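You operate a simulated robot arm through the tools that you are given. There is no shell and no other tool. Be economical: measure what you need, move in short steps, check, and stop when the job is done.

The job below is to be done with a simulated two-armed robot. You get a single attempt, and the scene is never put back.

JOB
Drain the long oil tray into the waste tank.
Fine: open the inlet lever first, carry the tray level with both hands, open its tap till it shows empty, then shut tap and inlet. Where these are worked on the way, their far stop is far enough and under half their travel is too little: tap of the long oil tray.

It is judged by the outcome, as a careful person would: the job done as asked, and still so three seconds after it is handed in. It fails if anything else is knocked over, pushed out of place, dropped, spilled or broken.

ROBOT AND FRAMES
Two 6-joint arms with three-finger grippers on one trunk, on a base that drives. Base frame: it is fixed to the floor where the robot stands at the start and does not move with it; the origin is under the middle of the robot, x ahead of it, y to its left, z up; the surface under the hand at the start is at about z = 680. Lengths are in mm, angles in rad, forces in N, time in s.
The left shoulder is at the start at [21, 170, 1535], the right one opposite. With the tool pointing down near the work surface each hand reaches from about 100 to 320 mm from the robot's upright axis, wherever it stands, measured 20 degrees to its own side. Places, roughly: inlet lever of the waste tank [600, 0, 700]; saddles over the waste tank [600, -300, 700]; tap of the long oil tray [900, 200, 1000]. Payload 2.2 kg a hand.
The TCP of each hand is the grasp point between the finger pads, 25 mm short of the fingertips. In the tool frame z runs along the fingers and y along their closing line. The gripper opens to 104 mm. The gripper's body begins 74 mm behind the TCP.
Orientation is that of the tool frame in the base frame, as a unit quaternion [x, y, z, w]. With the fingers straight down and closing along the base's y, the tool's x points along the base's -x, its y along +y and its z along -z.

CONTROLS
- The arms move only by the tool drive_tool. It takes "left_increments", "right_increments" or both (then of equal length, played together; a hand with none holds still); each is one flat list of numbers, 7 for each row, row after row: the shift along the base's x, y, z in mm, then the turn, a rotation vector about the base's x, y, z in rad, then the finger opening in mm, from 0 to 104. In form: [tx, ty, tz, ax, ay, az, gripper, tx, ty, tz, ax, ay, az, gripper, ...]. A call has 1 to 12 rows; each row shifts and turns the commanded pose from where the row before left it. Each row takes 0.2 s and may step no farther than 50 mm and 0.15 rad from the row before; otherwise, or with a gripper value out of range, the whole call is refused. Where a pose cannot be reached the arm comes as near as it can. A force on the tool above 90 N (or 10 N above the force at the start of the call, whichever is more), or a blocked arm, ends the call early, and 0.2 s more pass. The fingers move at their own pace and stop on an object; they squeeze with about 32 N. The grip force told is the motor's: it shows also when the fingers shut on nothing. Time passes only in rows, and 0.2 s behind the last, so rows that do not move let the fingers close. It gives the time, the measured TCP pose, the force on the tool (base axes), the opening and the grip force at its end, in the units of the frame above (readings bear some noise), with the torque about the TCP (base axes, N m) and any sound that the robot's microphone picked up, and new pictures: "pictures" is both (left out), scene, wrist or none (wrist: the cameras of the hands that moved).
- Cameras (640 x 400 px; columns grow to the right, rows downward): "scene" is now at [150.8, -21, 1411.8]; the picture's right is [-0.06, -1.00, 0.00], its down [-0.59, 0.04, -0.80] and it looks along [0.80, -0.05, -0.59] (base axes); focal length 290 px, centre (320, 200). "left" rides on the left gripper at [82, -3, -104] in its tool frame; the picture's right is [0.04, 1.00, 0.00], its down [-0.75, 0.03, -0.66] and it looks along [-0.66, 0.03, 0.75] (tool axes); focal length 256 px, centre (320, 200). "right" rides on the right gripper at [82, 3, -104] in its tool frame; the picture's right is [-0.04, 1.00, 0.00], its down [-0.75, -0.03, -0.66] and it looks along [-0.66, -0.03, 0.75] (tool axes); focal length 256 px, centre (320, 200). There is no depth. A picture from a camera that has moved, and an enlarged one, comes with that camera's place and axes in the base frame and with its lens. The place of the scene camera against the robot may be out by one fixed shift of up to 25 mm in any direction.
- lift_body(by): slides the trunk up (or, below 0, down) by that many mm; the arms and the scene camera ride with it, the base frame stays. It gives what a move gives, with no picture.
- base_move(legs): drives the robot by 1 to 6 legs, each [ahead, left, turn to the left] in mm, mm and rad, along the robot's own axes; the way and the turn of a leg run together, so that a leg with both is an arc; at most 1500 mm and 3.142 rad a leg. The arms and the cameras ride along, it lands a little off, and it stops where it bumps. It gives what a move gives, and a new picture of the scene camera.
- aim_head(pan, tilt): turns the head with the scene camera to pan (to the left, within 1.047 rad either way) and tilt (down, from -0.506 to 1.204), counted from straight ahead of the robot. It gives what a move gives, and a new picture of the scene camera.
- zoom(camera, box): a new picture of the part [left, top, right, bottom] of that camera's present view, enlarged. No time passes.
- hand_in(): hands the job in; it is judged then, once.

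Work in short steps. Places have to be worked out from the pictures, the camera data and where the tool is seen: move nearer, look again, correct. Check each grasp and each placing, and mend what went wrong. You have 120 turns and 260 pictures in all, those below and enlarged ones among them. Open the grippers and draw the arms clear of the work before you hand the job in, unless the task says otherwise; then end with one line.

The tools are called after "Request:" as a command line: name --argument value ..., lists and objects as JSON in quotes. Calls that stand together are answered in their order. drive_tool: Moves the arms, as the interface text tells. Its arguments: {"type":"object","properties":{"left_increments":{"type":"array","items":{"type":"number"}},"right_increments":{"type":"array","items":{"type":"number"}},"pictures":{"type":"string","enum":["both","scene","wrist","none"]}},"required":[]} The other tools are called the same way: lift_body (by) slides the trunk up or down; base_move (legs) drives the base; aim_head (pan, tilt) turns the head that bears the scene camera; zoom (camera, box) takes an enlarged picture of a part of a camera's view; hand_in () hands the job in.

At the start:

```text
clock: 0.0
left_position: [577.5, 250.8, 1195.6]
left_orientation: [0.0, 1.0, -0.001, 0.0]
left_wrist_force: [-0.9, -0.4, 0.2]
left_ft_torque: [-0.01, 0.02, -0.04]
left_gripper_width: 104.3
left_grasp_force: 0.0
right_position: [593.1, -191.5, 1195.0]
right_orientation: [0.0, 1.0, 0.0, -0.001]
right_wrist_force: [0.1, -0.5, 0.2]
right_ft_torque: [0.02, 0.0, 0.0]
right_gripper_width: 103.8
right_grasp_force: 0.0
trunk travel left (down, up): [-727.0, 15.0]
robot x, y, heading: [-0.6, 0.9, 0.0]
head pan, tilt: [-0.059, 0.635]
```

scene: 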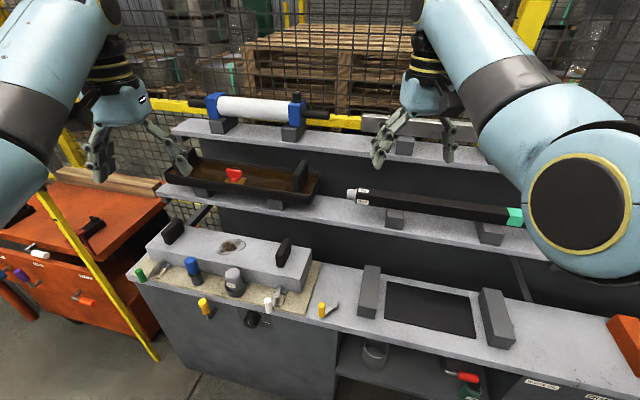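
right: 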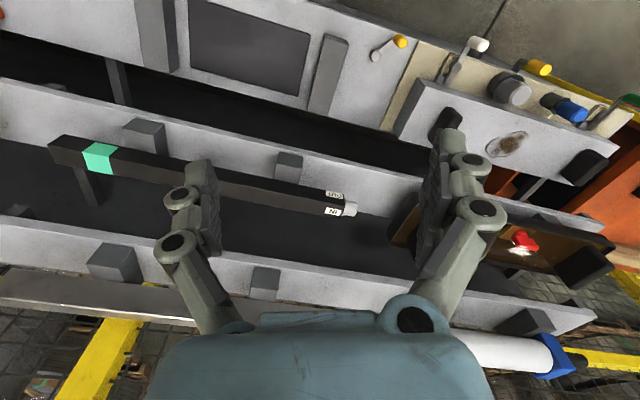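
left: 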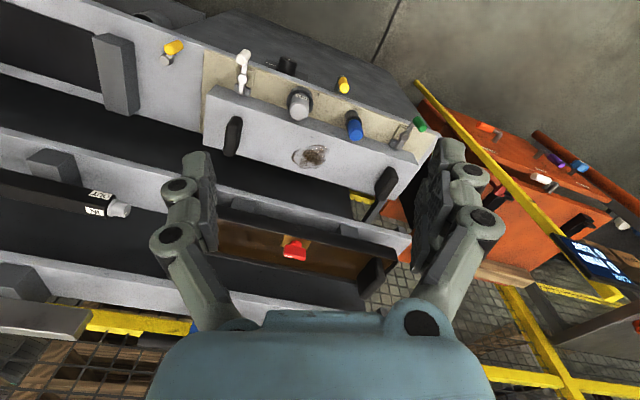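

The scene shows a stepped bench with several candidates, so I'll enlarge the parts to identify tray, tap, tank and inlet lever.

Request:
zoom --camera "scene" --box '[120, 80, 340, 220]'

Request:
zoom --camera "scene" --box '[120, 210, 350, 350]'

Request:
zoom --camera "scene" --box '[320, 170, 560, 330]'

Request:
zoom --camera "left" --box '[140, 20, 440, 210]'

Request:
zoom --camera "left" --box '[200, 190, 420, 320]'

```text
2.86 times, centred on (230, 150) of scene
camera zoom: at [150.8, -21.0, 1411.8], right [-0.06, -1.0, 0.0], down [-0.59, 0.04, -0.8], along [0.8, -0.05, -0.59], focal length 827 px, centre (577, 343)
```

zoom: 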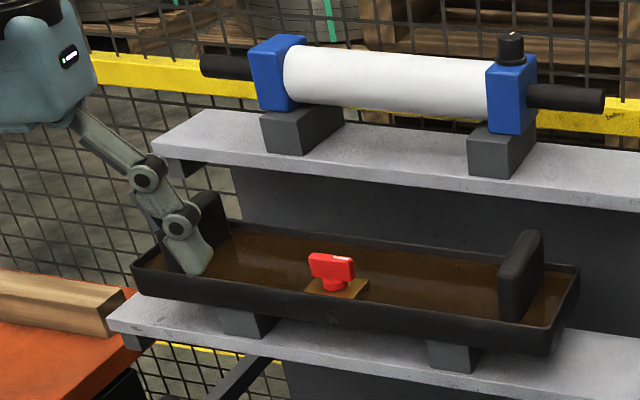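

```text
2.78 times, centred on (235, 280) of scene
camera zoom: at [150.8, -21.0, 1411.8], right [-0.06, -1.0, 0.0], down [-0.59, 0.04, -0.8], along [0.8, -0.05, -0.59], focal length 806 px, centre (556, -23)
```

zoom: 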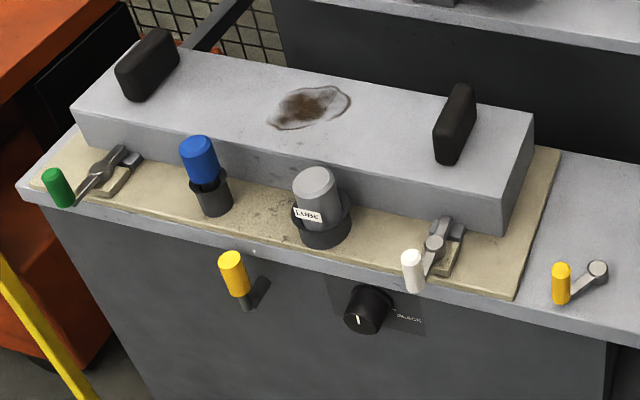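

```text
2.50 times, centred on (440, 250) of scene
camera zoom: at [150.8, -21.0, 1411.8], right [-0.06, -1.0, 0.0], down [-0.59, 0.04, -0.8], along [0.8, -0.05, -0.59], focal length 724 px, centre (20, 75)
```

zoom: 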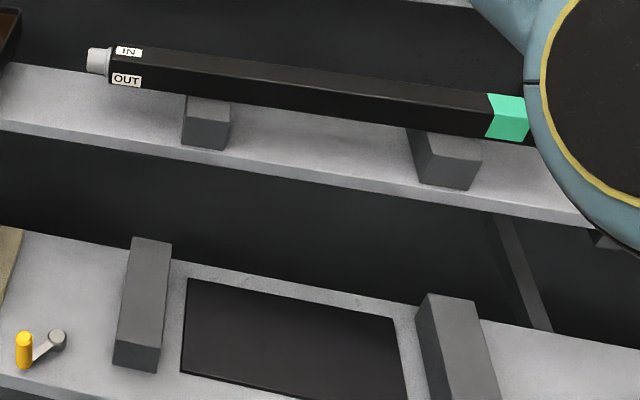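

```text
2.11 times, centred on (290, 115) of left
camera zoom: at [494.4, 247.2, 1299.2], right [-0.04, 1.0, 0.0], down [0.75, 0.03, 0.66], along [0.66, 0.03, -0.75], focal length 539 px, centre (383, 379)
```

zoom: 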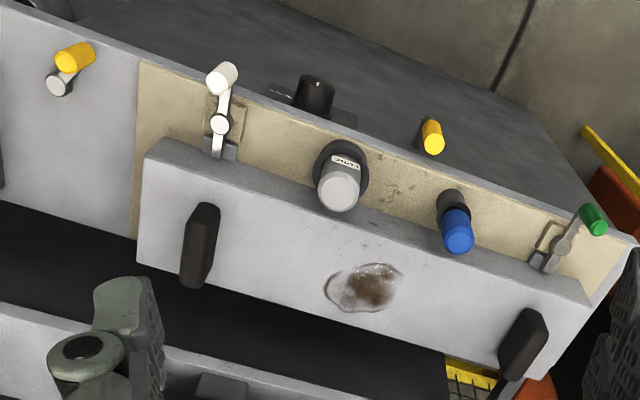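

```text
2.91 times, centred on (310, 255) of left
camera zoom: at [494.4, 247.2, 1299.2], right [-0.04, 1.0, 0.0], down [0.75, 0.03, 0.66], along [0.66, 0.03, -0.75], focal length 745 px, centre (349, 40)
```

zoom: 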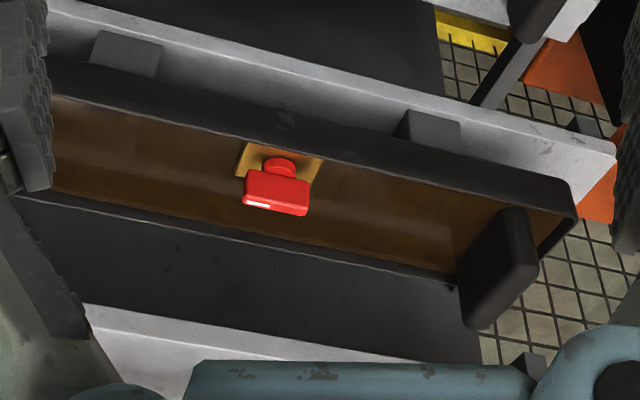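

The brown tray with the red tap is on the middle shelf, left. The saddles are the two grey blocks around the dark panel, and a yellow lever sits just left of them. I'll turn the head to the right and down to read the labels on the tank front.

Request:
aim_head --pan -0.35 --tilt 0.95

Request:
aim_head --pan 0.1 --tilt 1.1

```text
clock: 0.8
left_position: [576.2, 252.0, 1194.9]
left_orientation: [0.0, 1.0, 0.0, 0.0]
left_wrist_force: [0.4, 0.5, 0.6]
left_ft_torque: [0.01, -0.01, -0.02]
left_gripper_width: 103.9
left_grasp_force: 0.1
right_position: [594.5, -190.6, 1196.0]
right_orientation: [0.001, 1.0, 0.0, 0.0]
right_wrist_force: [-0.7, 0.5, 0.1]
right_ft_torque: [0.01, -0.01, -0.04]
right_gripper_width: 104.1
right_grasp_force: 0.0
trunk travel left (down, up): [-727.0, 15.0]
robot x, y, heading: [-1.2, 1.4, -0.002]
head pan, tilt: [-0.351, 0.949]
camera scene: at [132.0, -40.7, 1386.5], right [-0.34, -0.94, 0.0], down [-0.76, 0.28, -0.58], along [0.55, -0.2, -0.81], focal length 290 px, centre (320, 200)
```

scene: 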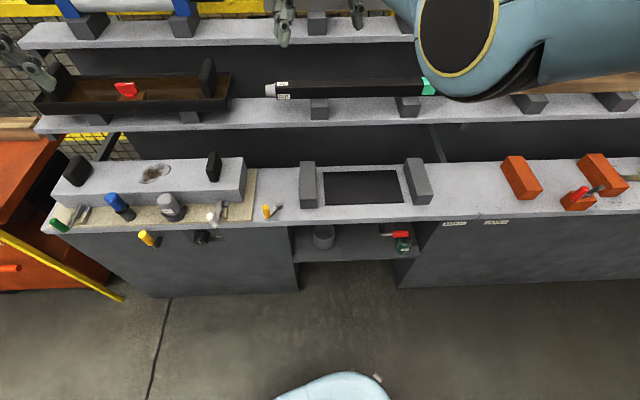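

```text
clock: 1.7
left_position: [577.6, 250.7, 1196.4]
left_orientation: [0.0, 1.0, 0.001, -0.001]
left_wrist_force: [-0.3, 0.5, 0.7]
left_ft_torque: [-0.01, 0.01, -0.01]
left_gripper_width: 104.0
left_grasp_force: 0.0
right_position: [593.6, -191.4, 1195.7]
right_orientation: [0.0, 1.0, -0.001, 0.0]
right_wrist_force: [-0.6, -1.0, 0.4]
right_ft_torque: [0.03, 0.0, 0.0]
right_gripper_width: 103.7
right_grasp_force: 0.0
trunk travel left (down, up): [-727.0, 15.0]
robot x, y, heading: [-0.2, 3.5, 0.001]
head pan, tilt: [0.099, 1.1]
camera scene: at [126.5, -9.6, 1376.3], right [0.1, -1.0, 0.0], down [-0.89, -0.09, -0.45], along [0.45, 0.04, -0.89], focal length 290 px, centre (320, 200)
```

scene: 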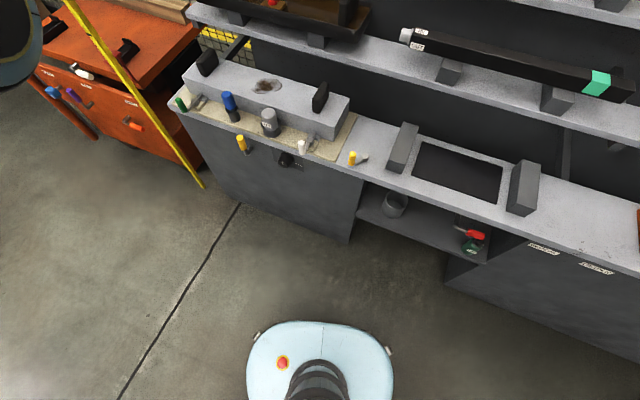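

The yellow lever just left of the saddles looks to be the inlet, but there are lookalike levers. I'll enlarge these for marks before choosing.

Request:
zoom --camera "scene" --box '[220, 110, 380, 210]'

Request:
zoom --camera "scene" --box '[340, 110, 560, 250]'

Request:
zoom --camera "right" --box '[340, 20, 640, 200]'

```text
4.00 times, centred on (300, 160) of scene
camera zoom: at [126.5, -9.6, 1376.3], right [0.1, -1.0, 0.0], down [-0.89, -0.09, -0.45], along [0.45, 0.04, -0.89], focal length 1158 px, centre (400, 360)
```

zoom: 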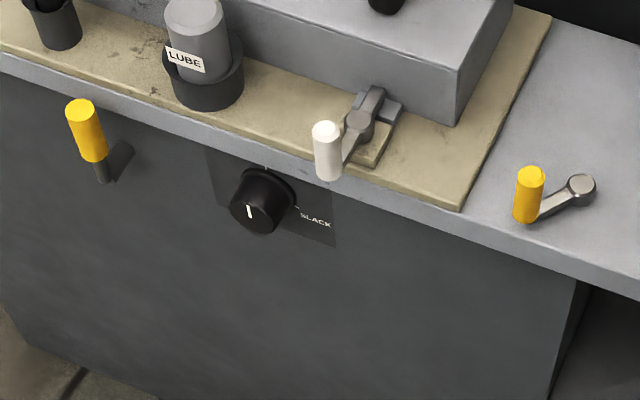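

```text
2.86 times, centred on (450, 180) of scene
camera zoom: at [126.5, -9.6, 1376.3], right [0.1, -1.0, 0.0], down [-0.89, -0.09, -0.45], along [0.45, 0.04, -0.89], focal length 827 px, centre (-51, 257)
```

zoom: 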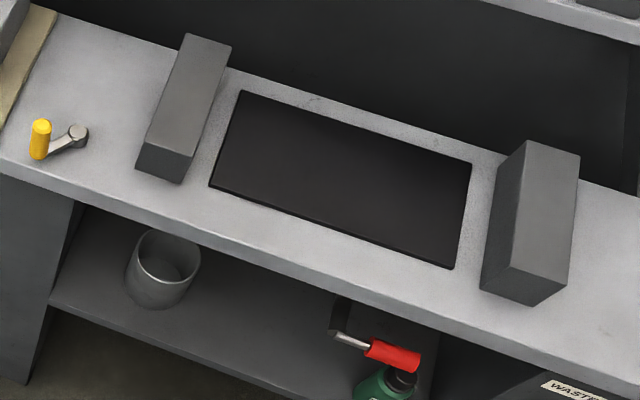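

```text
2.13 times, centred on (490, 110) of right
camera zoom: at [511.5, -187.6, 1299.5], right [0.04, 1.0, 0.0], down [0.75, -0.03, 0.66], along [0.66, -0.03, -0.75], focal length 546 px, centre (-43, 392)
```

zoom: 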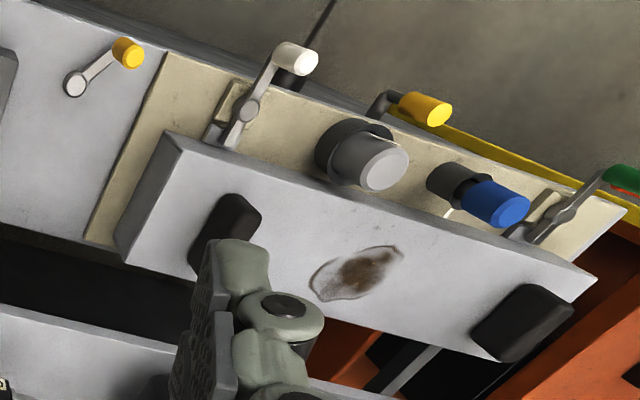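

There is a label starting "WASTE" farther right; I'll look there before deciding.

Request:
aim_head --pan -0.6 --tilt 0.85

Request:
zoom --camera "scene" --box '[320, 140, 560, 290]'

Request:
zoom --camera "scene" --box '[160, 140, 360, 280]'

```text
clock: 2.8
left_position: [576.0, 251.3, 1195.6]
left_orientation: [0.0, 1.0, 0.0, 0.0]
left_wrist_force: [0.2, -0.7, -0.1]
left_ft_torque: [-0.02, -0.01, 0.0]
left_gripper_width: 104.2
left_grasp_force: 0.1
right_position: [593.2, -191.5, 1195.6]
right_orientation: [0.0, 1.0, -0.001, 0.0]
right_wrist_force: [-0.2, 0.3, -0.8]
right_ft_torque: [0.03, -0.03, 0.01]
right_gripper_width: 103.8
right_grasp_force: 0.0
trunk travel left (down, up): [-727.0, 15.0]
robot x, y, heading: [-0.3, -0.9, 0.0]
head pan, tilt: [-0.6, 0.85]
camera scene: at [128.2, -59.9, 1393.9], right [-0.56, -0.83, 0.0], down [-0.62, 0.42, -0.66], along [0.54, -0.37, -0.75], focal length 290 px, centre (320, 200)
```

scene: 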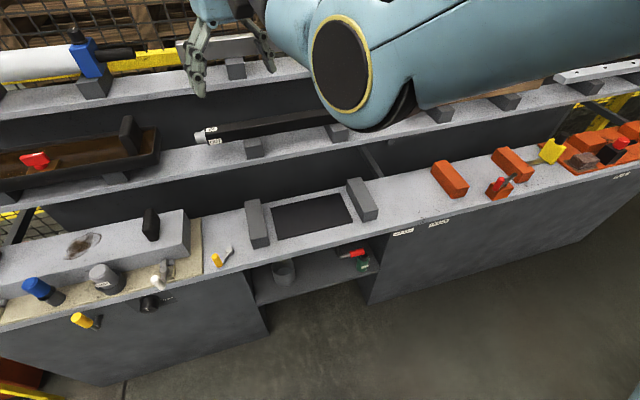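

```text
2.67 times, centred on (440, 215) of scene
camera zoom: at [128.2, -59.9, 1393.9], right [-0.56, -0.83, 0.0], down [-0.62, 0.42, -0.66], along [0.54, -0.37, -0.75], focal length 772 px, centre (0, 160)
```

zoom: 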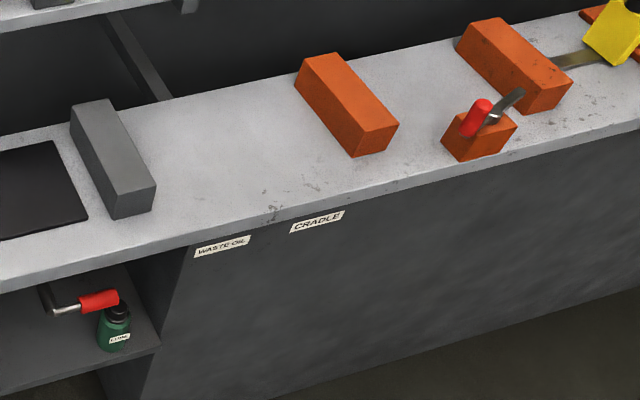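

```text
2.86 times, centred on (260, 210) of scene
camera zoom: at [128.2, -59.9, 1393.9], right [-0.56, -0.83, 0.0], down [-0.62, 0.42, -0.66], along [0.54, -0.37, -0.75], focal length 827 px, centre (491, 171)
```

zoom: 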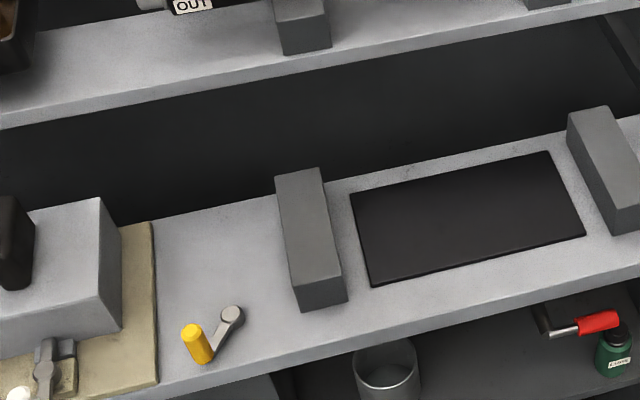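

The label "WASTE OIL" belongs to the grey saddles and the yellow lever beside them. "CRADLE" is the orange pair. The bench is turned about -0.28 rad to the base frame, so I'll turn the robot square to it and look again.

Request:
base_move --legs '[[0, 0, -0.277]]'

Request:
aim_head --pan 0.0 --tilt 0.85

```text
clock: 4.1
left_position: [623.5, 85.3, 1194.9]
left_orientation: [0.137, 0.991, 0.0, 0.0]
left_wrist_force: [0.4, -0.7, -0.7]
left_ft_torque: [-0.02, 0.01, 0.01]
left_gripper_width: 104.2
left_grasp_force: 0.0
right_position: [519.7, -346.0, 1196.5]
right_orientation: [0.138, 0.99, 0.0, 0.001]
right_wrist_force: [0.0, -0.1, 0.2]
right_ft_torque: [-0.01, -0.01, 0.01]
right_gripper_width: 104.0
right_grasp_force: 0.1
trunk travel left (down, up): [-727.0, 15.0]
robot x, y, heading: [3.5, 1.5, -0.274]
head pan, tilt: [-0.6, 0.85]
camera scene: at [111.1, -94.9, 1394.0], right [-0.77, -0.64, 0.0], down [-0.48, 0.58, -0.66], along [0.42, -0.51, -0.75], focal length 290 px, centre (320, 200)
```

scene: 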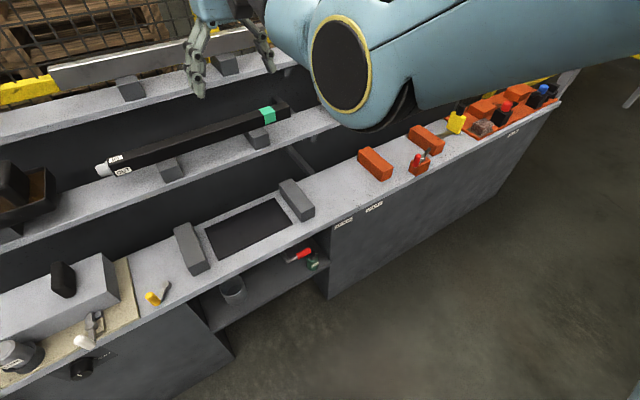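

```text
clock: 5.1
left_position: [623.3, 84.6, 1196.5]
left_orientation: [0.138, 0.99, 0.0, 0.0]
left_wrist_force: [0.2, -0.4, -0.2]
left_ft_torque: [0.0, 0.0, 0.0]
left_gripper_width: 104.1
left_grasp_force: 0.0
right_position: [519.4, -344.7, 1195.2]
right_orientation: [0.137, 0.991, 0.0, 0.0]
right_wrist_force: [-0.2, 0.3, 0.6]
right_ft_torque: [-0.01, -0.01, 0.01]
right_gripper_width: 104.1
right_grasp_force: 0.0
trunk travel left (down, up): [-727.0, 15.0]
robot x, y, heading: [1.3, -1.6, -0.279]
head pan, tilt: [0.0, 0.85]
camera scene: at [136.3, -56.2, 1394.0], right [-0.27, -0.96, 0.0], down [-0.72, 0.2, -0.66], along [0.63, -0.18, -0.75], focal length 290 px, centre (320, 200)
```

scene: 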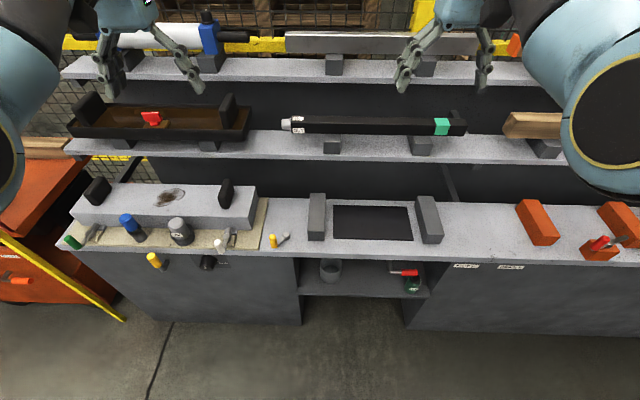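

The robot is now almost square to the bench (about 0.02 rad short). I'll draw both hands back so they stay clear of the shelves, then approach the lever and lower the trunk.

Request:
drive_tool --left_increments '[-45, 14, 0, 0, 0, 0, 60, -45, 14, 0, 0, 0, 0, 60, -45, 14, 0, 0, 0, 0, 60, -20, 6, 0, 0, 0, 0, 60]' --right_increments '[-45, 14, 0, 0, 0, 0, 60, -45, 14, 0, 0, 0, 0, 60, -45, 14, 0, 0, 0, 0, 60, -20, 6, 0, 0, 0, 0, 60]' --pictures "none"

Request:
base_move --legs '[[0, 0, -0.02], [150, -50, 0]]'

Request:
lift_body --by -250

Request:
aim_head --pan 0.1 --tilt 0.85

```text
clock: 6.1
left_position: [515.9, 119.8, 1117.5]
left_orientation: [0.136, 0.991, 0.0, 0.0]
left_wrist_force: [-0.9, -1.1, -0.5]
left_ft_torque: [0.0, 0.0, 0.0]
left_gripper_width: 60.0
left_grasp_force: 0.0
left hand out of reach, approached as far as the arm can: row 1, 2, 3, 4
right_position: [407.9, -298.4, 1129.2]
right_orientation: [0.137, 0.991, -0.001, 0.001]
right_wrist_force: [-0.7, -0.2, -0.6]
right_ft_torque: [0.0, 0.03, -0.02]
right_gripper_width: 60.0
right_grasp_force: 0.0
right hand out of reach, approached as far as the arm can: row 1, 2, 3, 4
trunk travel left (down, up): [-727.0, 15.0]
robot x, y, heading: [0.6, -0.9, -0.282]
head pan, tilt: [0.0, 0.85]
```

```text
clock: 7.8
left_position: [645.4, 17.9, 1117.0]
left_orientation: [0.146, 0.989, 0.0, 0.001]
left_wrist_force: [0.8, 0.3, 0.1]
left_ft_torque: [0.0, -0.01, 0.03]
left_gripper_width: 59.8
left_grasp_force: 0.0
right_position: [530.7, -397.5, 1129.1]
right_orientation: [0.146, 0.989, 0.0, 0.001]
right_wrist_force: [0.8, -0.1, -0.2]
right_ft_torque: [-0.02, 0.03, -0.02]
right_gripper_width: 59.8
right_grasp_force: 0.3
trunk travel left (down, up): [-727.0, 15.0]
robot x, y, heading: [127.2, -93.1, -0.294]
head pan, tilt: [0.0, 0.85]
camera scene: at [263.6, -150.5, 1393.9], right [-0.29, -0.96, 0.0], down [-0.72, 0.22, -0.66], along [0.63, -0.19, -0.75], focal length 290 px, centre (320, 200)
```

scene: 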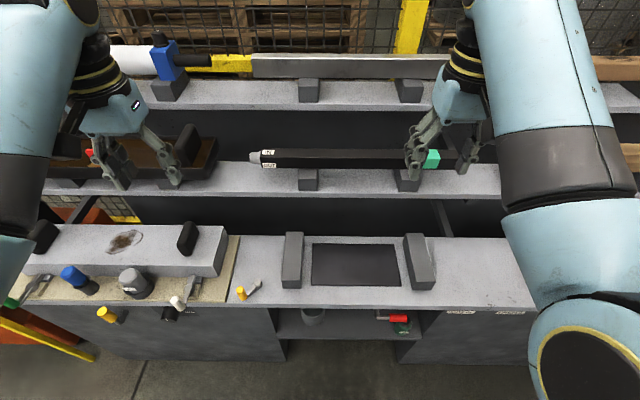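

```text
clock: 10.4
left_position: [645.8, 19.5, 863.3]
left_orientation: [0.147, 0.989, 0.0, -0.002]
left_wrist_force: [0.4, 0.0, 0.4]
left_ft_torque: [-0.01, -0.05, 0.01]
left_gripper_width: 60.1
left_grasp_force: 0.1
right_position: [529.9, -397.6, 875.2]
right_orientation: [0.146, 0.989, 0.0, 0.0]
right_wrist_force: [0.3, 0.3, -1.2]
right_ft_torque: [-0.01, 0.01, 0.01]
right_gripper_width: 59.8
right_grasp_force: 0.1
trunk travel left (down, up): [-477.0, 265.0]
robot x, y, heading: [128.4, -94.1, -0.296]
head pan, tilt: [0.0, 0.85]
```

```text
clock: 11.1
left_position: [645.7, 19.7, 862.2]
left_orientation: [0.147, 0.989, 0.0, -0.002]
left_wrist_force: [0.5, 0.3, -0.4]
left_ft_torque: [-0.01, 0.01, 0.01]
left_gripper_width: 59.9
left_grasp_force: 0.1
right_position: [529.5, -398.3, 874.6]
right_orientation: [0.147, 0.989, -0.001, 0.0]
right_wrist_force: [0.3, -0.4, -0.3]
right_ft_torque: [-0.02, 0.02, 0.0]
right_gripper_width: 60.1
right_grasp_force: 0.0
trunk travel left (down, up): [-477.0, 265.0]
robot x, y, heading: [128.2, -90.8, -0.294]
head pan, tilt: [0.099, 0.85]
camera scene: at [267.1, -143.4, 1142.2], right [-0.2, -0.98, 0.0], down [-0.74, 0.15, -0.66], along [0.65, -0.13, -0.75], focal length 290 px, centre (320, 200)
```

scene: 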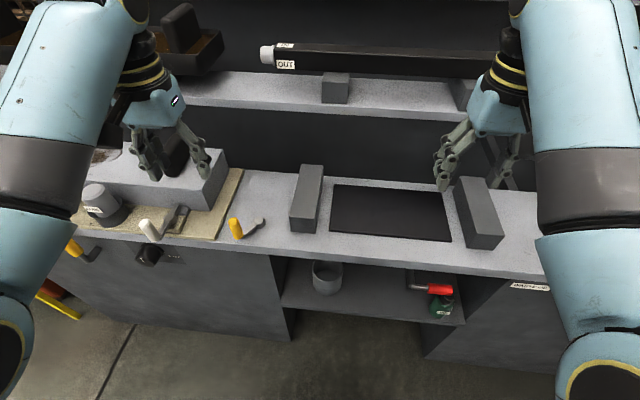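

Two views put the lever pivot near (623,-93,691) and its knob top near (595,-55,739). The fingertips show the scene camera off by about 15–20 mm. I'll bring the left hand over the lever, staying high, and use its wrist camera.

Request:
drive_tool --left_increments '[0, 0, 30, 0, 0, 0, 60, -10, -30, 0, 0, 0, 0, 60, -15, -40, 0, 0, 0, 0, 60, -5, -25, 0, 0, 0, 0, 60, 0, 0, 0, 0, 0, 0, 60]' --pictures "both"

```text
clock: 12.5
left_position: [635.8, -53.5, 864.2]
left_orientation: [0.139, 0.99, 0.024, 0.001]
left_wrist_force: [0.2, -0.6, -1.0]
left_ft_torque: [-0.02, 0.0, -0.01]
left_gripper_width: 59.9
left_grasp_force: 0.0
left hand out of reach, approached as far as the arm can: row 1
right_position: [529.4, -396.1, 874.4]
right_orientation: [0.147, 0.989, 0.0, 0.0]
right_wrist_force: [-0.3, -0.8, 0.6]
right_ft_torque: [0.0, 0.01, -0.01]
right_gripper_width: 60.1
right_grasp_force: 0.0
trunk travel left (down, up): [-477.0, 265.0]
robot x, y, heading: [127.9, -95.2, -0.294]
head pan, tilt: [0.099, 0.85]
stopped in row 5 (left hand): the arm was blocked; the commanded pose is now the measured one
camera scene: at [267.2, -143.1, 1142.2], right [-0.2, -0.98, 0.0], down [-0.74, 0.15, -0.66], along [0.65, -0.13, -0.75], focal length 290 px, centre (320, 200)
camera left: at [554.7, -38.6, 968.1], right [0.24, 0.97, 0.05], down [0.73, -0.21, 0.65], along [0.64, -0.12, -0.76], focal length 256 px, centre (320, 200)
```

scene: 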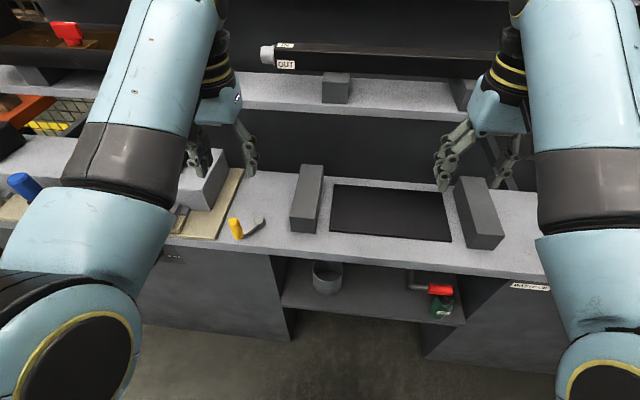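
left: 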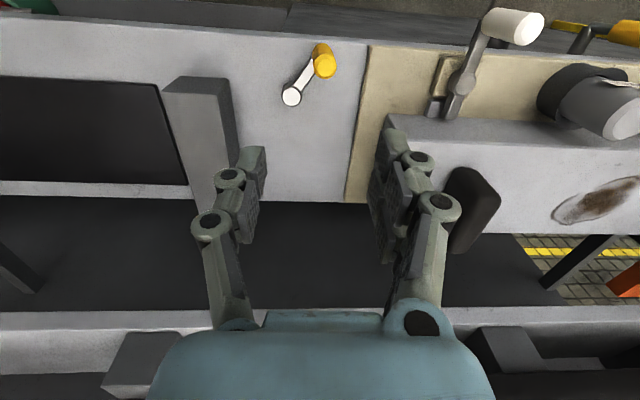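

The wrist camera puts the lever pivot at about (637,-76,700) and the knob at (611,-37) with its top near 740. It also gives a scene-camera correction of about (+15,+17,+10). I'll lower to just above the knob and square up the tool.

Request:
drive_tool --left_increments '[0, 0, -40, -0.047, 0.009, 0, 56, -5, 4, -30, 0, 0, 0, 56, -20, 12, -20, 0, 0, 0, 56, 0, 0, 0, 0, 0, 0, 56]' --pictures "both"

```text
clock: 13.5
left_position: [608.8, -38.6, 775.0]
left_orientation: [0.138, 0.99, -0.001, -0.001]
left_wrist_force: [0.3, -0.3, -0.6]
left_ft_torque: [-0.01, 0.0, -0.01]
left_gripper_width: 56.0
left_grasp_force: 0.0
right_position: [530.0, -398.6, 875.5]
right_orientation: [0.147, 0.989, 0.0, -0.001]
right_wrist_force: [0.7, 0.1, -0.5]
right_ft_torque: [-0.01, 0.03, -0.02]
right_gripper_width: 59.9
right_grasp_force: 0.1
trunk travel left (down, up): [-477.0, 265.0]
robot x, y, heading: [126.6, -89.5, -0.296]
head pan, tilt: [0.099, 0.85]
camera scene: at [267.3, -143.6, 1142.2], right [-0.2, -0.98, 0.0], down [-0.74, 0.15, -0.66], along [0.65, -0.13, -0.75], focal length 290 px, centre (320, 200)
camera left: at [529.3, -18.9, 878.3], right [0.24, 0.97, 0.0], down [0.73, -0.18, 0.65], along [0.64, -0.16, -0.76], focal length 256 px, centre (320, 200)
```

scene: 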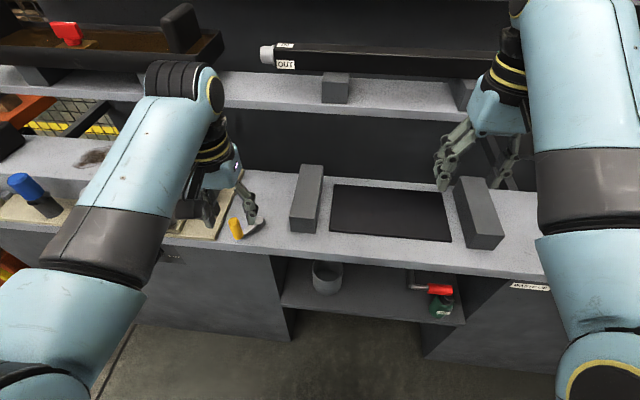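
left: 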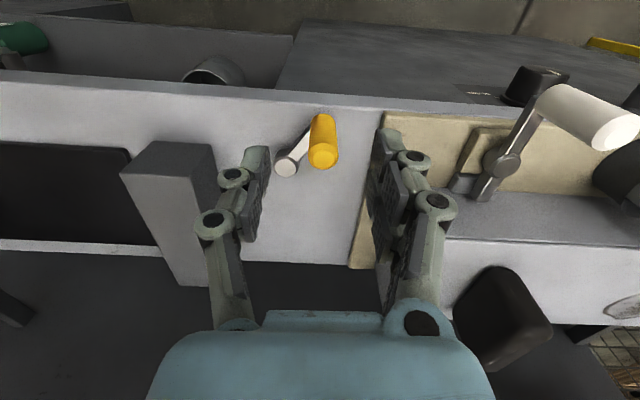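

Knob confirmed at about (611,-37,740), right beneath the TCP. I'll descend to z≈732 and close on it.

Request:
drive_tool --left_increments '[2, 1, -22, 0, 0, 0, 56, 0, 0, -20, 0, 0, 0, 56, 0, 0, 0, 0, 0, 0, 12, 0, 0, 0, 0, 0, 0, 12, 0, 0, 0, 0, 0, 0, 12]' --pictures "wrist"

```text
clock: 14.7
left_position: [611.1, -36.0, 733.0]
left_orientation: [0.139, 0.99, -0.002, -0.001]
left_wrist_force: [-1.4, -3.0, -2.5]
left_ft_torque: [-0.03, -0.06, 0.1]
left_gripper_width: 18.1
left_grasp_force: 43.2
right_position: [530.1, -397.3, 876.2]
right_orientation: [0.148, 0.989, 0.0, -0.001]
right_wrist_force: [-0.5, -0.6, -0.8]
right_ft_torque: [-0.03, 0.02, 0.0]
right_gripper_width: 59.9
right_grasp_force: 0.0
trunk travel left (down, up): [-477.0, 265.0]
robot x, y, heading: [126.7, -97.5, -0.295]
head pan, tilt: [0.099, 0.85]
camera left: at [531.5, -17.7, 836.5], right [0.24, 0.97, 0.0], down [0.74, -0.18, 0.65], along [0.64, -0.16, -0.76], focal length 256 px, centre (320, 200)
```

left: 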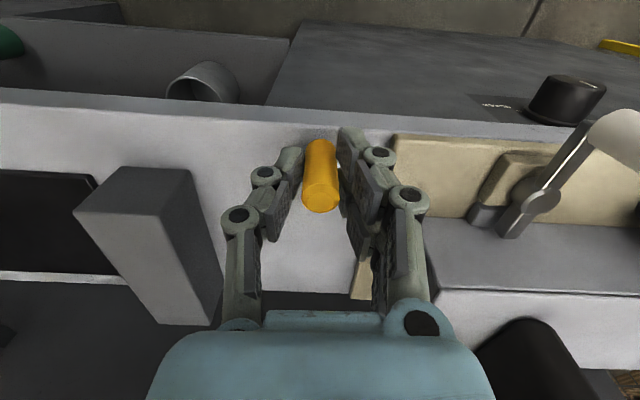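

The knob is gripped (18 mm). I'll try a small counter-clockwise arc about the pivot and watch the force to learn which way it opens.

Request:
drive_tool --left_increments '[-4, -2.8, 0, 0, 0, 0, 12, -3.6, -3.2, 0, 0, 0, 0, 12, -3.2, -3.6, 0, 0, 0, 0, 12]' --pictures "wrist"

```text
clock: 15.5
left_position: [601.6, -44.7, 732.9]
left_orientation: [0.139, 0.99, -0.001, 0.0]
left_wrist_force: [6.7, 11.2, 9.4]
left_ft_torque: [0.29, -0.24, 0.64]
left_gripper_width: 18.5
left_grasp_force: 44.1
right_position: [530.3, -397.1, 876.5]
right_orientation: [0.147, 0.989, 0.0, 0.0]
right_wrist_force: [0.3, -0.5, -0.4]
right_ft_torque: [0.01, 0.0, 0.01]
right_gripper_width: 59.9
right_grasp_force: 0.1
trunk travel left (down, up): [-477.0, 265.0]
robot x, y, heading: [132.4, -92.7, -0.296]
head pan, tilt: [0.099, 0.85]
camera left: at [521.5, -25.9, 836.5], right [0.24, 0.97, 0.0], down [0.73, -0.18, 0.66], along [0.64, -0.16, -0.76], focal length 256 px, centre (320, 200)
```

left: 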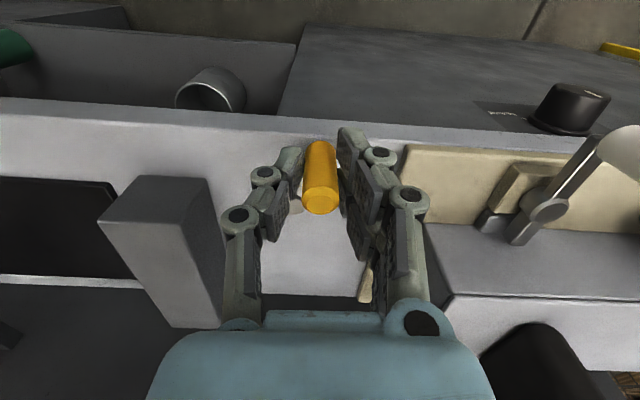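

It follows with light force. I'll continue along the arc.

Request:
drive_tool --left_increments '[-4.6, -6.7, 0, 0, 0, 0, 12, -3.6, -7.1, 0, 0, 0, 0, 12, -2.4, -7.7, 0, 0, 0, 0, 12, -1, -7.8, 0, 0, 0, 0, 12]' --pictures "wrist"

```text
clock: 16.5
left_position: [596.5, -53.0, 732.0]
left_orientation: [0.136, 0.99, 0.02, 0.008]
left_wrist_force: [7.3, -22.2, 55.8]
left_ft_torque: [-0.69, -0.63, -0.73]
left_gripper_width: 18.5
left_grasp_force: 43.2
right_position: [527.4, -401.2, 877.0]
right_orientation: [0.149, 0.989, 0.0, 0.001]
right_wrist_force: [-0.4, -0.2, -0.7]
right_ft_torque: [0.0, 0.02, 0.01]
right_gripper_width: 59.7
right_grasp_force: 0.0
trunk travel left (down, up): [-477.0, 265.0]
robot x, y, heading: [128.4, -90.8, -0.296]
head pan, tilt: [0.099, 0.85]
camera left: at [514.9, -37.0, 834.4], right [0.23, 0.97, 0.04], down [0.72, -0.2, 0.66], along [0.65, -0.12, -0.75], focal length 256 px, centre (320, 200)
```

left: 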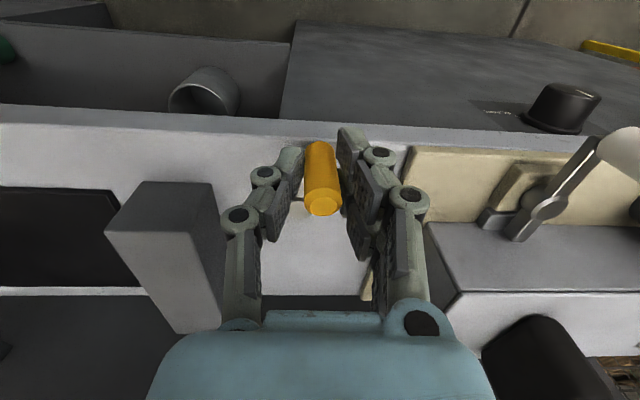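

The hand lagged and tilted and the force rose, so either a stop or the arm itself is blocked. I'll back off the command slightly and look.

Request:
drive_tool --left_increments '[0, 0, 0, 0, 0, 0, 12]' --pictures "scene"

Request:
zoom --camera "scene" --box '[160, 140, 320, 260]'

```text
clock: 16.9
left_position: [595.8, -51.0, 731.2]
left_orientation: [0.135, 0.991, 0.022, 0.007]
left_wrist_force: [7.5, -25.7, 52.4]
left_ft_torque: [-0.65, -0.44, -0.92]
left_gripper_width: 18.4
left_grasp_force: 43.9
right_position: [527.4, -400.6, 876.4]
right_orientation: [0.148, 0.989, 0.0, 0.001]
right_wrist_force: [0.2, -0.9, -0.5]
right_ft_torque: [0.01, -0.01, 0.01]
right_gripper_width: 60.0
right_grasp_force: 0.0
trunk travel left (down, up): [-477.0, 265.0]
robot x, y, heading: [128.8, -90.7, -0.297]
head pan, tilt: [0.099, 0.85]
camera scene: at [264.5, -146.2, 1142.8], right [-0.2, -0.98, 0.0], down [-0.74, 0.15, -0.66], along [0.65, -0.13, -0.75], focal length 290 px, centre (320, 200)
```

scene: 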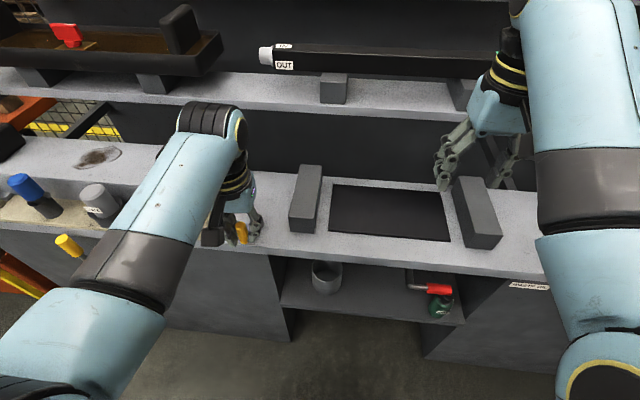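

```text
3.33 times, centred on (240, 200) of scene
camera zoom: at [264.5, -146.2, 1142.8], right [-0.2, -0.98, 0.0], down [-0.74, 0.15, -0.66], along [0.65, -0.13, -0.75], focal length 965 px, centre (587, 200)
```

zoom: 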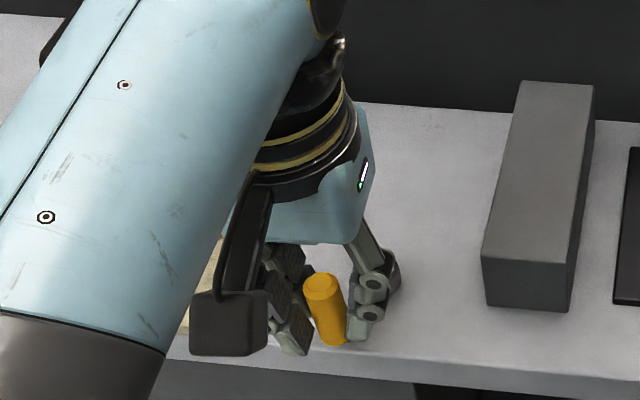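

The wrist's camera is close against the forearm, so the arm's inner limit, not the lever, blocks. I'll release, rise, and drive the base back for a more open posture.

Request:
drive_tool --left_increments '[0, 0, 0, 0, 0, 0, 56, 0, 0, 0, 0, 0, 0, 56, 0, 0, 40, 0, 0, 0, 56, 15, 0, 40, 0, 0, 0, 56]' --pictures "none"

Request:
base_move --legs '[[-130, 0, 0]]'

```text
clock: 18.1
left_position: [607.1, -34.4, 799.1]
left_orientation: [0.13, 0.991, 0.034, -0.005]
left_wrist_force: [-0.1, -0.2, 0.3]
left_ft_torque: [0.01, 0.01, 0.0]
left_gripper_width: 55.9
left_grasp_force: 0.0
right_position: [529.0, -398.5, 874.3]
right_orientation: [0.147, 0.989, -0.001, 0.0]
right_wrist_force: [0.7, 0.3, 0.5]
right_ft_torque: [-0.01, 0.04, -0.01]
right_gripper_width: 60.0
right_grasp_force: 0.0
trunk travel left (down, up): [-477.0, 265.0]
robot x, y, heading: [125.1, -90.2, -0.301]
head pan, tilt: [0.099, 0.85]
stopped in row 4 (left hand): the arm was blocked; the commanded pose is now the measured one
```

```text
clock: 19.4
left_position: [479.3, 4.9, 800.5]
left_orientation: [0.131, 0.991, 0.034, -0.005]
left_wrist_force: [0.2, 0.5, -0.2]
left_ft_torque: [-0.02, -0.07, -0.02]
left_gripper_width: 56.0
left_grasp_force: 0.1
right_position: [402.3, -358.1, 876.3]
right_orientation: [0.147, 0.989, -0.001, 0.001]
right_wrist_force: [-0.1, 0.5, 0.7]
right_ft_torque: [0.01, 0.0, 0.01]
right_gripper_width: 60.1
right_grasp_force: 0.1
trunk travel left (down, up): [-477.0, 265.0]
robot x, y, heading: [4.0, -55.1, -0.295]
head pan, tilt: [0.099, 0.85]
camera scene: at [138.1, -104.0, 1142.4], right [-0.2, -0.98, 0.0], down [-0.74, 0.15, -0.66], along [0.65, -0.13, -0.75], focal length 290 px, centre (320, 200)
```

scene: 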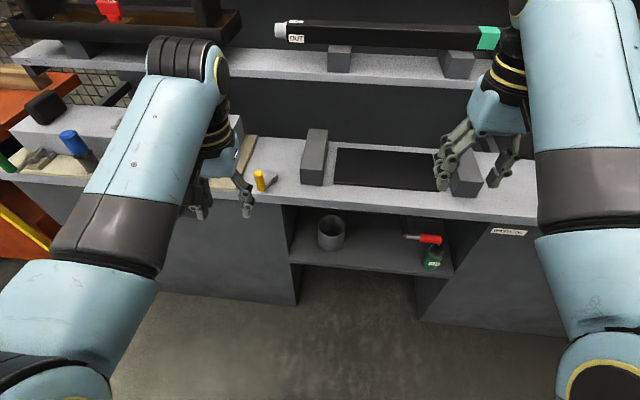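

Now extend the left hand forward again over the knob with the tool squared, and look.

Request:
drive_tool --left_increments '[38, -12, 0, -0.068, 0, 0, 56, 38, -16, 0, 0, 0, 0, 56, 35, -20, 0, 0, 0, 0, 56, 0, 0, 0, 0, 0, 0, 56]' --pictures "both"

```text
clock: 20.4
left_position: [590.0, -44.1, 797.7]
left_orientation: [0.131, 0.991, 0.001, -0.001]
left_wrist_force: [-0.9, -0.5, -0.2]
left_ft_torque: [-0.05, -0.01, -0.03]
left_gripper_width: 56.0
left_grasp_force: 0.1
right_position: [401.1, -359.6, 875.5]
right_orientation: [0.147, 0.989, -0.001, 0.0]
right_wrist_force: [0.2, 0.2, 1.1]
right_ft_torque: [-0.01, -0.04, 0.0]
right_gripper_width: 59.9
right_grasp_force: 0.1
trunk travel left (down, up): [-477.0, 265.0]
robot x, y, heading: [-1.3, -50.5, -0.293]
head pan, tilt: [0.099, 0.85]
camera scene: at [139.1, -104.2, 1142.3], right [-0.2, -0.98, 0.0], down [-0.74, 0.15, -0.66], along [0.65, -0.13, -0.75], focal length 290 px, centre (320, 200)
camera left: at [509.4, -26.6, 901.8], right [0.22, 0.98, 0.0], down [0.74, -0.17, 0.66], along [0.64, -0.14, -0.76], focal length 256 px, centre (320, 200)
```

scene: 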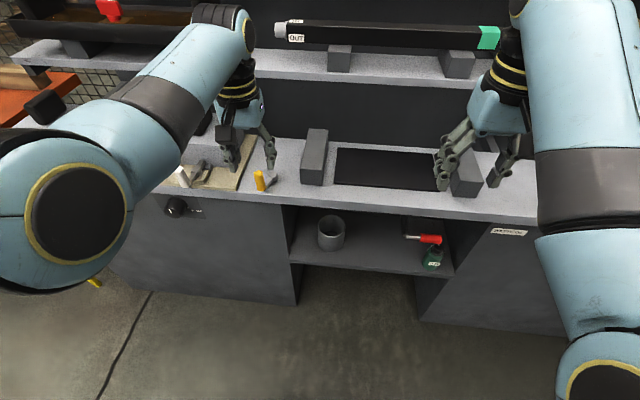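
left: 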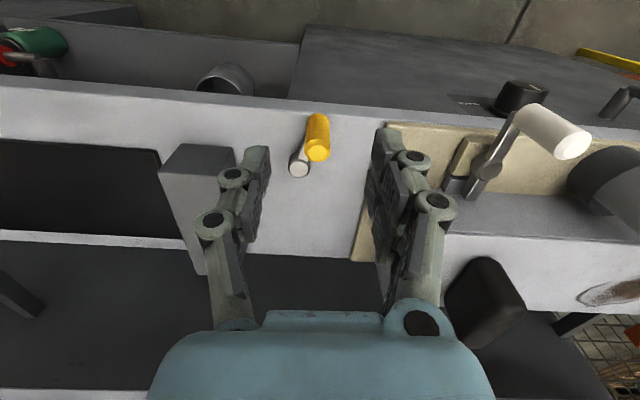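

The lever has moved about 0.3 rad; the knob is now near (602,-48). I'll grip it again.

Request:
drive_tool --left_increments '[12, -4, -25, 0, 0, 0, 56, 0, 0, -40, 0, 0, 0, 56, 0, 0, 0, 0, 0, 0, 12, 0, 0, 0, 0, 0, 0, 12, 0, 0, 0, 0, 0, 0, 12]' --pictures "wrist"

```text
clock: 21.6
left_position: [603.4, -49.8, 733.2]
left_orientation: [0.13, 0.992, 0.0, -0.001]
left_wrist_force: [-0.4, -0.1, -0.7]
left_ft_torque: [-0.08, -0.08, -0.02]
left_gripper_width: 19.3
left_grasp_force: 44.1
right_position: [402.1, -358.1, 874.8]
right_orientation: [0.149, 0.989, -0.001, 0.0]
right_wrist_force: [0.1, -0.6, -1.1]
right_ft_torque: [0.02, 0.01, 0.02]
right_gripper_width: 59.8
right_grasp_force: 0.1
trunk travel left (down, up): [-477.0, 265.0]
robot x, y, heading: [-0.7, -55.4, -0.303]
head pan, tilt: [0.099, 0.85]
camera left: at [522.5, -32.0, 836.5], right [0.22, 0.98, 0.0], down [0.74, -0.17, 0.65], along [0.64, -0.14, -0.76], focal length 256 px, centre (320, 200)
```

left: 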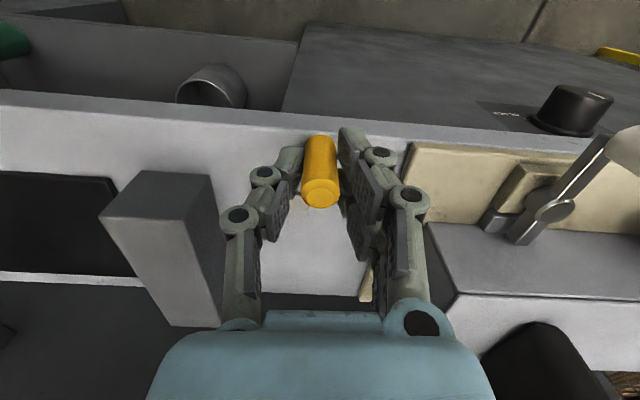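

Gripped at (603,-50). Continue the counter-clockwise arc.

Request:
drive_tool --left_increments '[-5, -5, 0, 0, 0, 0, 12, -2.9, -6.7, 0, 0, 0, 0, 12, -1.7, -7.1, 0, 0, 0, 0, 12]' --pictures "wrist"

```text
clock: 22.4
left_position: [594.3, -65.2, 733.2]
left_orientation: [0.13, 0.992, 0.001, -0.001]
left_wrist_force: [5.5, 10.3, -1.3]
left_ft_torque: [0.29, -0.14, 0.55]
left_gripper_width: 18.5
left_grasp_force: 44.0
right_position: [402.7, -357.9, 874.5]
right_orientation: [0.147, 0.989, -0.001, 0.001]
right_wrist_force: [-0.1, 0.0, -0.3]
right_ft_torque: [-0.03, 0.01, -0.01]
right_gripper_width: 59.8
right_grasp_force: 0.1
trunk travel left (down, up): [-477.0, 265.0]
robot x, y, heading: [1.9, -51.7, -0.3]
head pan, tilt: [0.099, 0.85]
camera left: at [513.2, -47.9, 836.8], right [0.22, 0.98, 0.0], down [0.74, -0.17, 0.65], along [0.64, -0.14, -0.76], focal length 256 px, centre (320, 200)
```

left: 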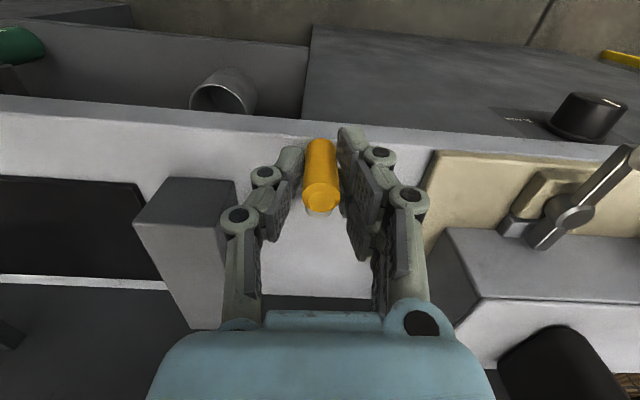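

Smooth, with light friction. I'll continue.

Request:
drive_tool --left_increments '[-0.5, -7.3, 0, 0, 0, 0, 12, 0.8, -7.2, 0, 0, 0, 0, 12, 1.9, -7.1, 0, 0, 0, 0, 12, 3, -6.6, 0, 0, 0, 0, 12]' --pictures "wrist"

```text
clock: 23.4
left_position: [593.8, -92.5, 732.7]
left_orientation: [0.131, 0.991, 0.0, -0.005]
left_wrist_force: [-21.1, 20.2, 2.4]
left_ft_torque: [0.49, 0.44, 0.14]
left_gripper_width: 18.1
left_grasp_force: 43.9
right_position: [400.8, -356.9, 876.8]
right_orientation: [0.147, 0.989, -0.001, 0.001]
right_wrist_force: [0.2, -0.1, -0.3]
right_ft_torque: [-0.04, 0.01, -0.01]
right_gripper_width: 60.1
right_grasp_force: 0.0
trunk travel left (down, up): [-477.0, 265.0]
robot x, y, heading: [-1.7, -54.1, -0.297]
head pan, tilt: [0.099, 0.85]
camera left: at [514.3, -74.9, 837.6], right [0.22, 0.98, 0.0], down [0.74, -0.17, 0.65], along [0.63, -0.14, -0.76], focal length 256 px, centre (320, 200)
```

left: 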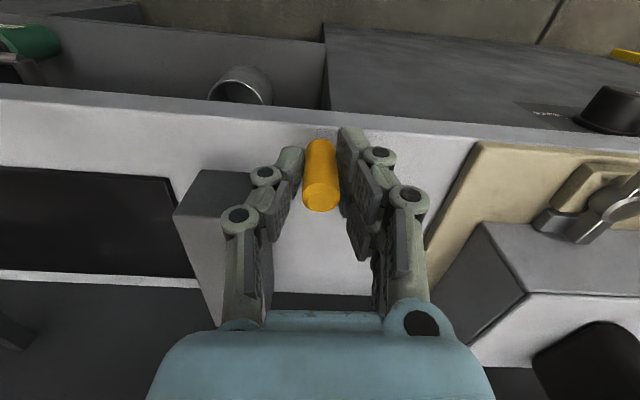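

The radial pull suggests a 47 mm radius, so I'll correct and carry on.

Request:
drive_tool --left_increments '[-2.3, -5, 0, 0, 0, 0, 12, 4.6, -6.5, 0, 0, 0, 0, 12, 5.7, -5.6, 0, 0, 0, 0, 12]' --pictures "wrist"

```text
clock: 24.2
left_position: [593.7, -93.4, 732.9]
left_orientation: [0.129, 0.992, 0.004, -0.007]
left_wrist_force: [-17.1, 44.3, -13.3]
left_ft_torque: [0.82, 0.2, 0.28]
left_gripper_width: 18.1
left_grasp_force: 43.3
left hand out of reach, approached as far as the arm can: row 2, 3
right_position: [402.7, -355.8, 876.6]
right_orientation: [0.146, 0.989, -0.002, 0.0]
right_wrist_force: [0.8, 0.1, -0.6]
right_ft_torque: [0.0, 0.02, 0.01]
right_gripper_width: 60.0
right_grasp_force: 0.0
trunk travel left (down, up): [-477.0, 265.0]
robot x, y, heading: [1.6, -47.5, -0.295]
head pan, tilt: [0.099, 0.85]
camera left: at [514.8, -76.8, 838.0], right [0.22, 0.98, 0.01], down [0.74, -0.17, 0.65], along [0.63, -0.13, -0.76], focal length 256 px, centre (320, 200)
```

left: 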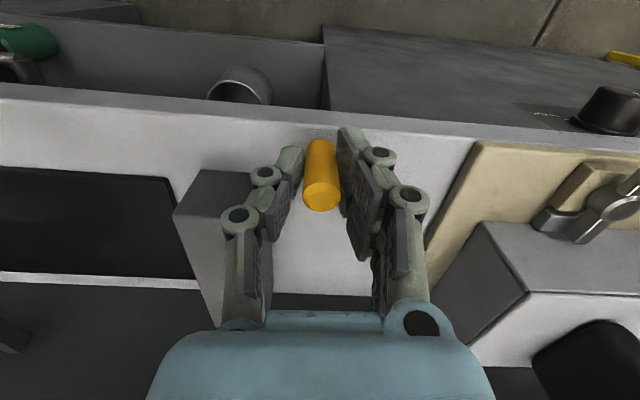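

The lever stopped after about 1.34 rad with a firm reaction, but a reach note came too. I'll release, rise and shift the base right to test whether it is truly at its stop.

Request:
drive_tool --left_increments '[0, 0, 0, 0, 0, 0, 56, 0, 0, 0, 0, 0, 0, 56, 0, 0, 45, 0, 0, 0, 56, 0, 0, 0, 0, 0, 0, 56]' --pictures "wrist"

Request:
base_move --legs '[[-20, -80, 0]]'

```text
clock: 25.2
left_position: [598.8, -102.6, 780.8]
left_orientation: [0.13, 0.991, -0.001, -0.001]
left_wrist_force: [-0.3, 0.5, -1.0]
left_ft_torque: [-0.02, 0.0, 0.0]
left_gripper_width: 56.0
left_grasp_force: 0.0
right_position: [404.0, -359.2, 875.6]
right_orientation: [0.148, 0.989, -0.001, 0.0]
right_wrist_force: [0.7, -0.9, -0.6]
right_ft_torque: [0.01, 0.0, -0.01]
right_gripper_width: 59.9
right_grasp_force: 0.0
trunk travel left (down, up): [-477.0, 265.0]
robot x, y, heading: [-1.6, -49.9, -0.298]
head pan, tilt: [0.099, 0.85]
camera left: at [518.7, -85.8, 885.2], right [0.22, 0.98, 0.0], down [0.74, -0.17, 0.65], along [0.64, -0.14, -0.76], focal length 256 px, centre (320, 200)
```

left: 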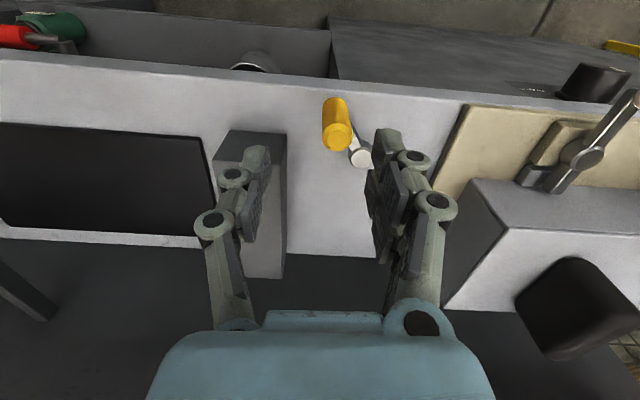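

```text
clock: 26.3
left_position: [554.7, -175.5, 781.6]
left_orientation: [0.131, 0.991, 0.001, 0.0]
left_wrist_force: [-0.3, -1.6, 0.3]
left_ft_torque: [0.04, -0.01, -0.01]
left_gripper_width: 56.0
left_grasp_force: 0.0
right_position: [360.0, -430.2, 874.8]
right_orientation: [0.147, 0.989, 0.0, 0.0]
right_wrist_force: [0.1, -0.5, -1.2]
right_ft_torque: [0.0, -0.01, 0.0]
right_gripper_width: 60.2
right_grasp_force: 0.0
trunk travel left (down, up): [-477.0, 265.0]
robot x, y, heading: [-43.1, -126.8, -0.297]
head pan, tilt: [0.099, 0.85]
camera scene: at [96.4, -176.2, 1142.3], right [-0.2, -0.98, 0.0], down [-0.74, 0.15, -0.66], along [0.65, -0.13, -0.75], focal length 290 px, centre (320, 200)
```

scene: 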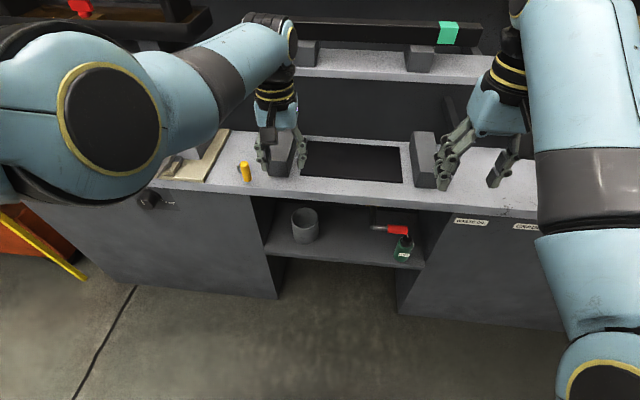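

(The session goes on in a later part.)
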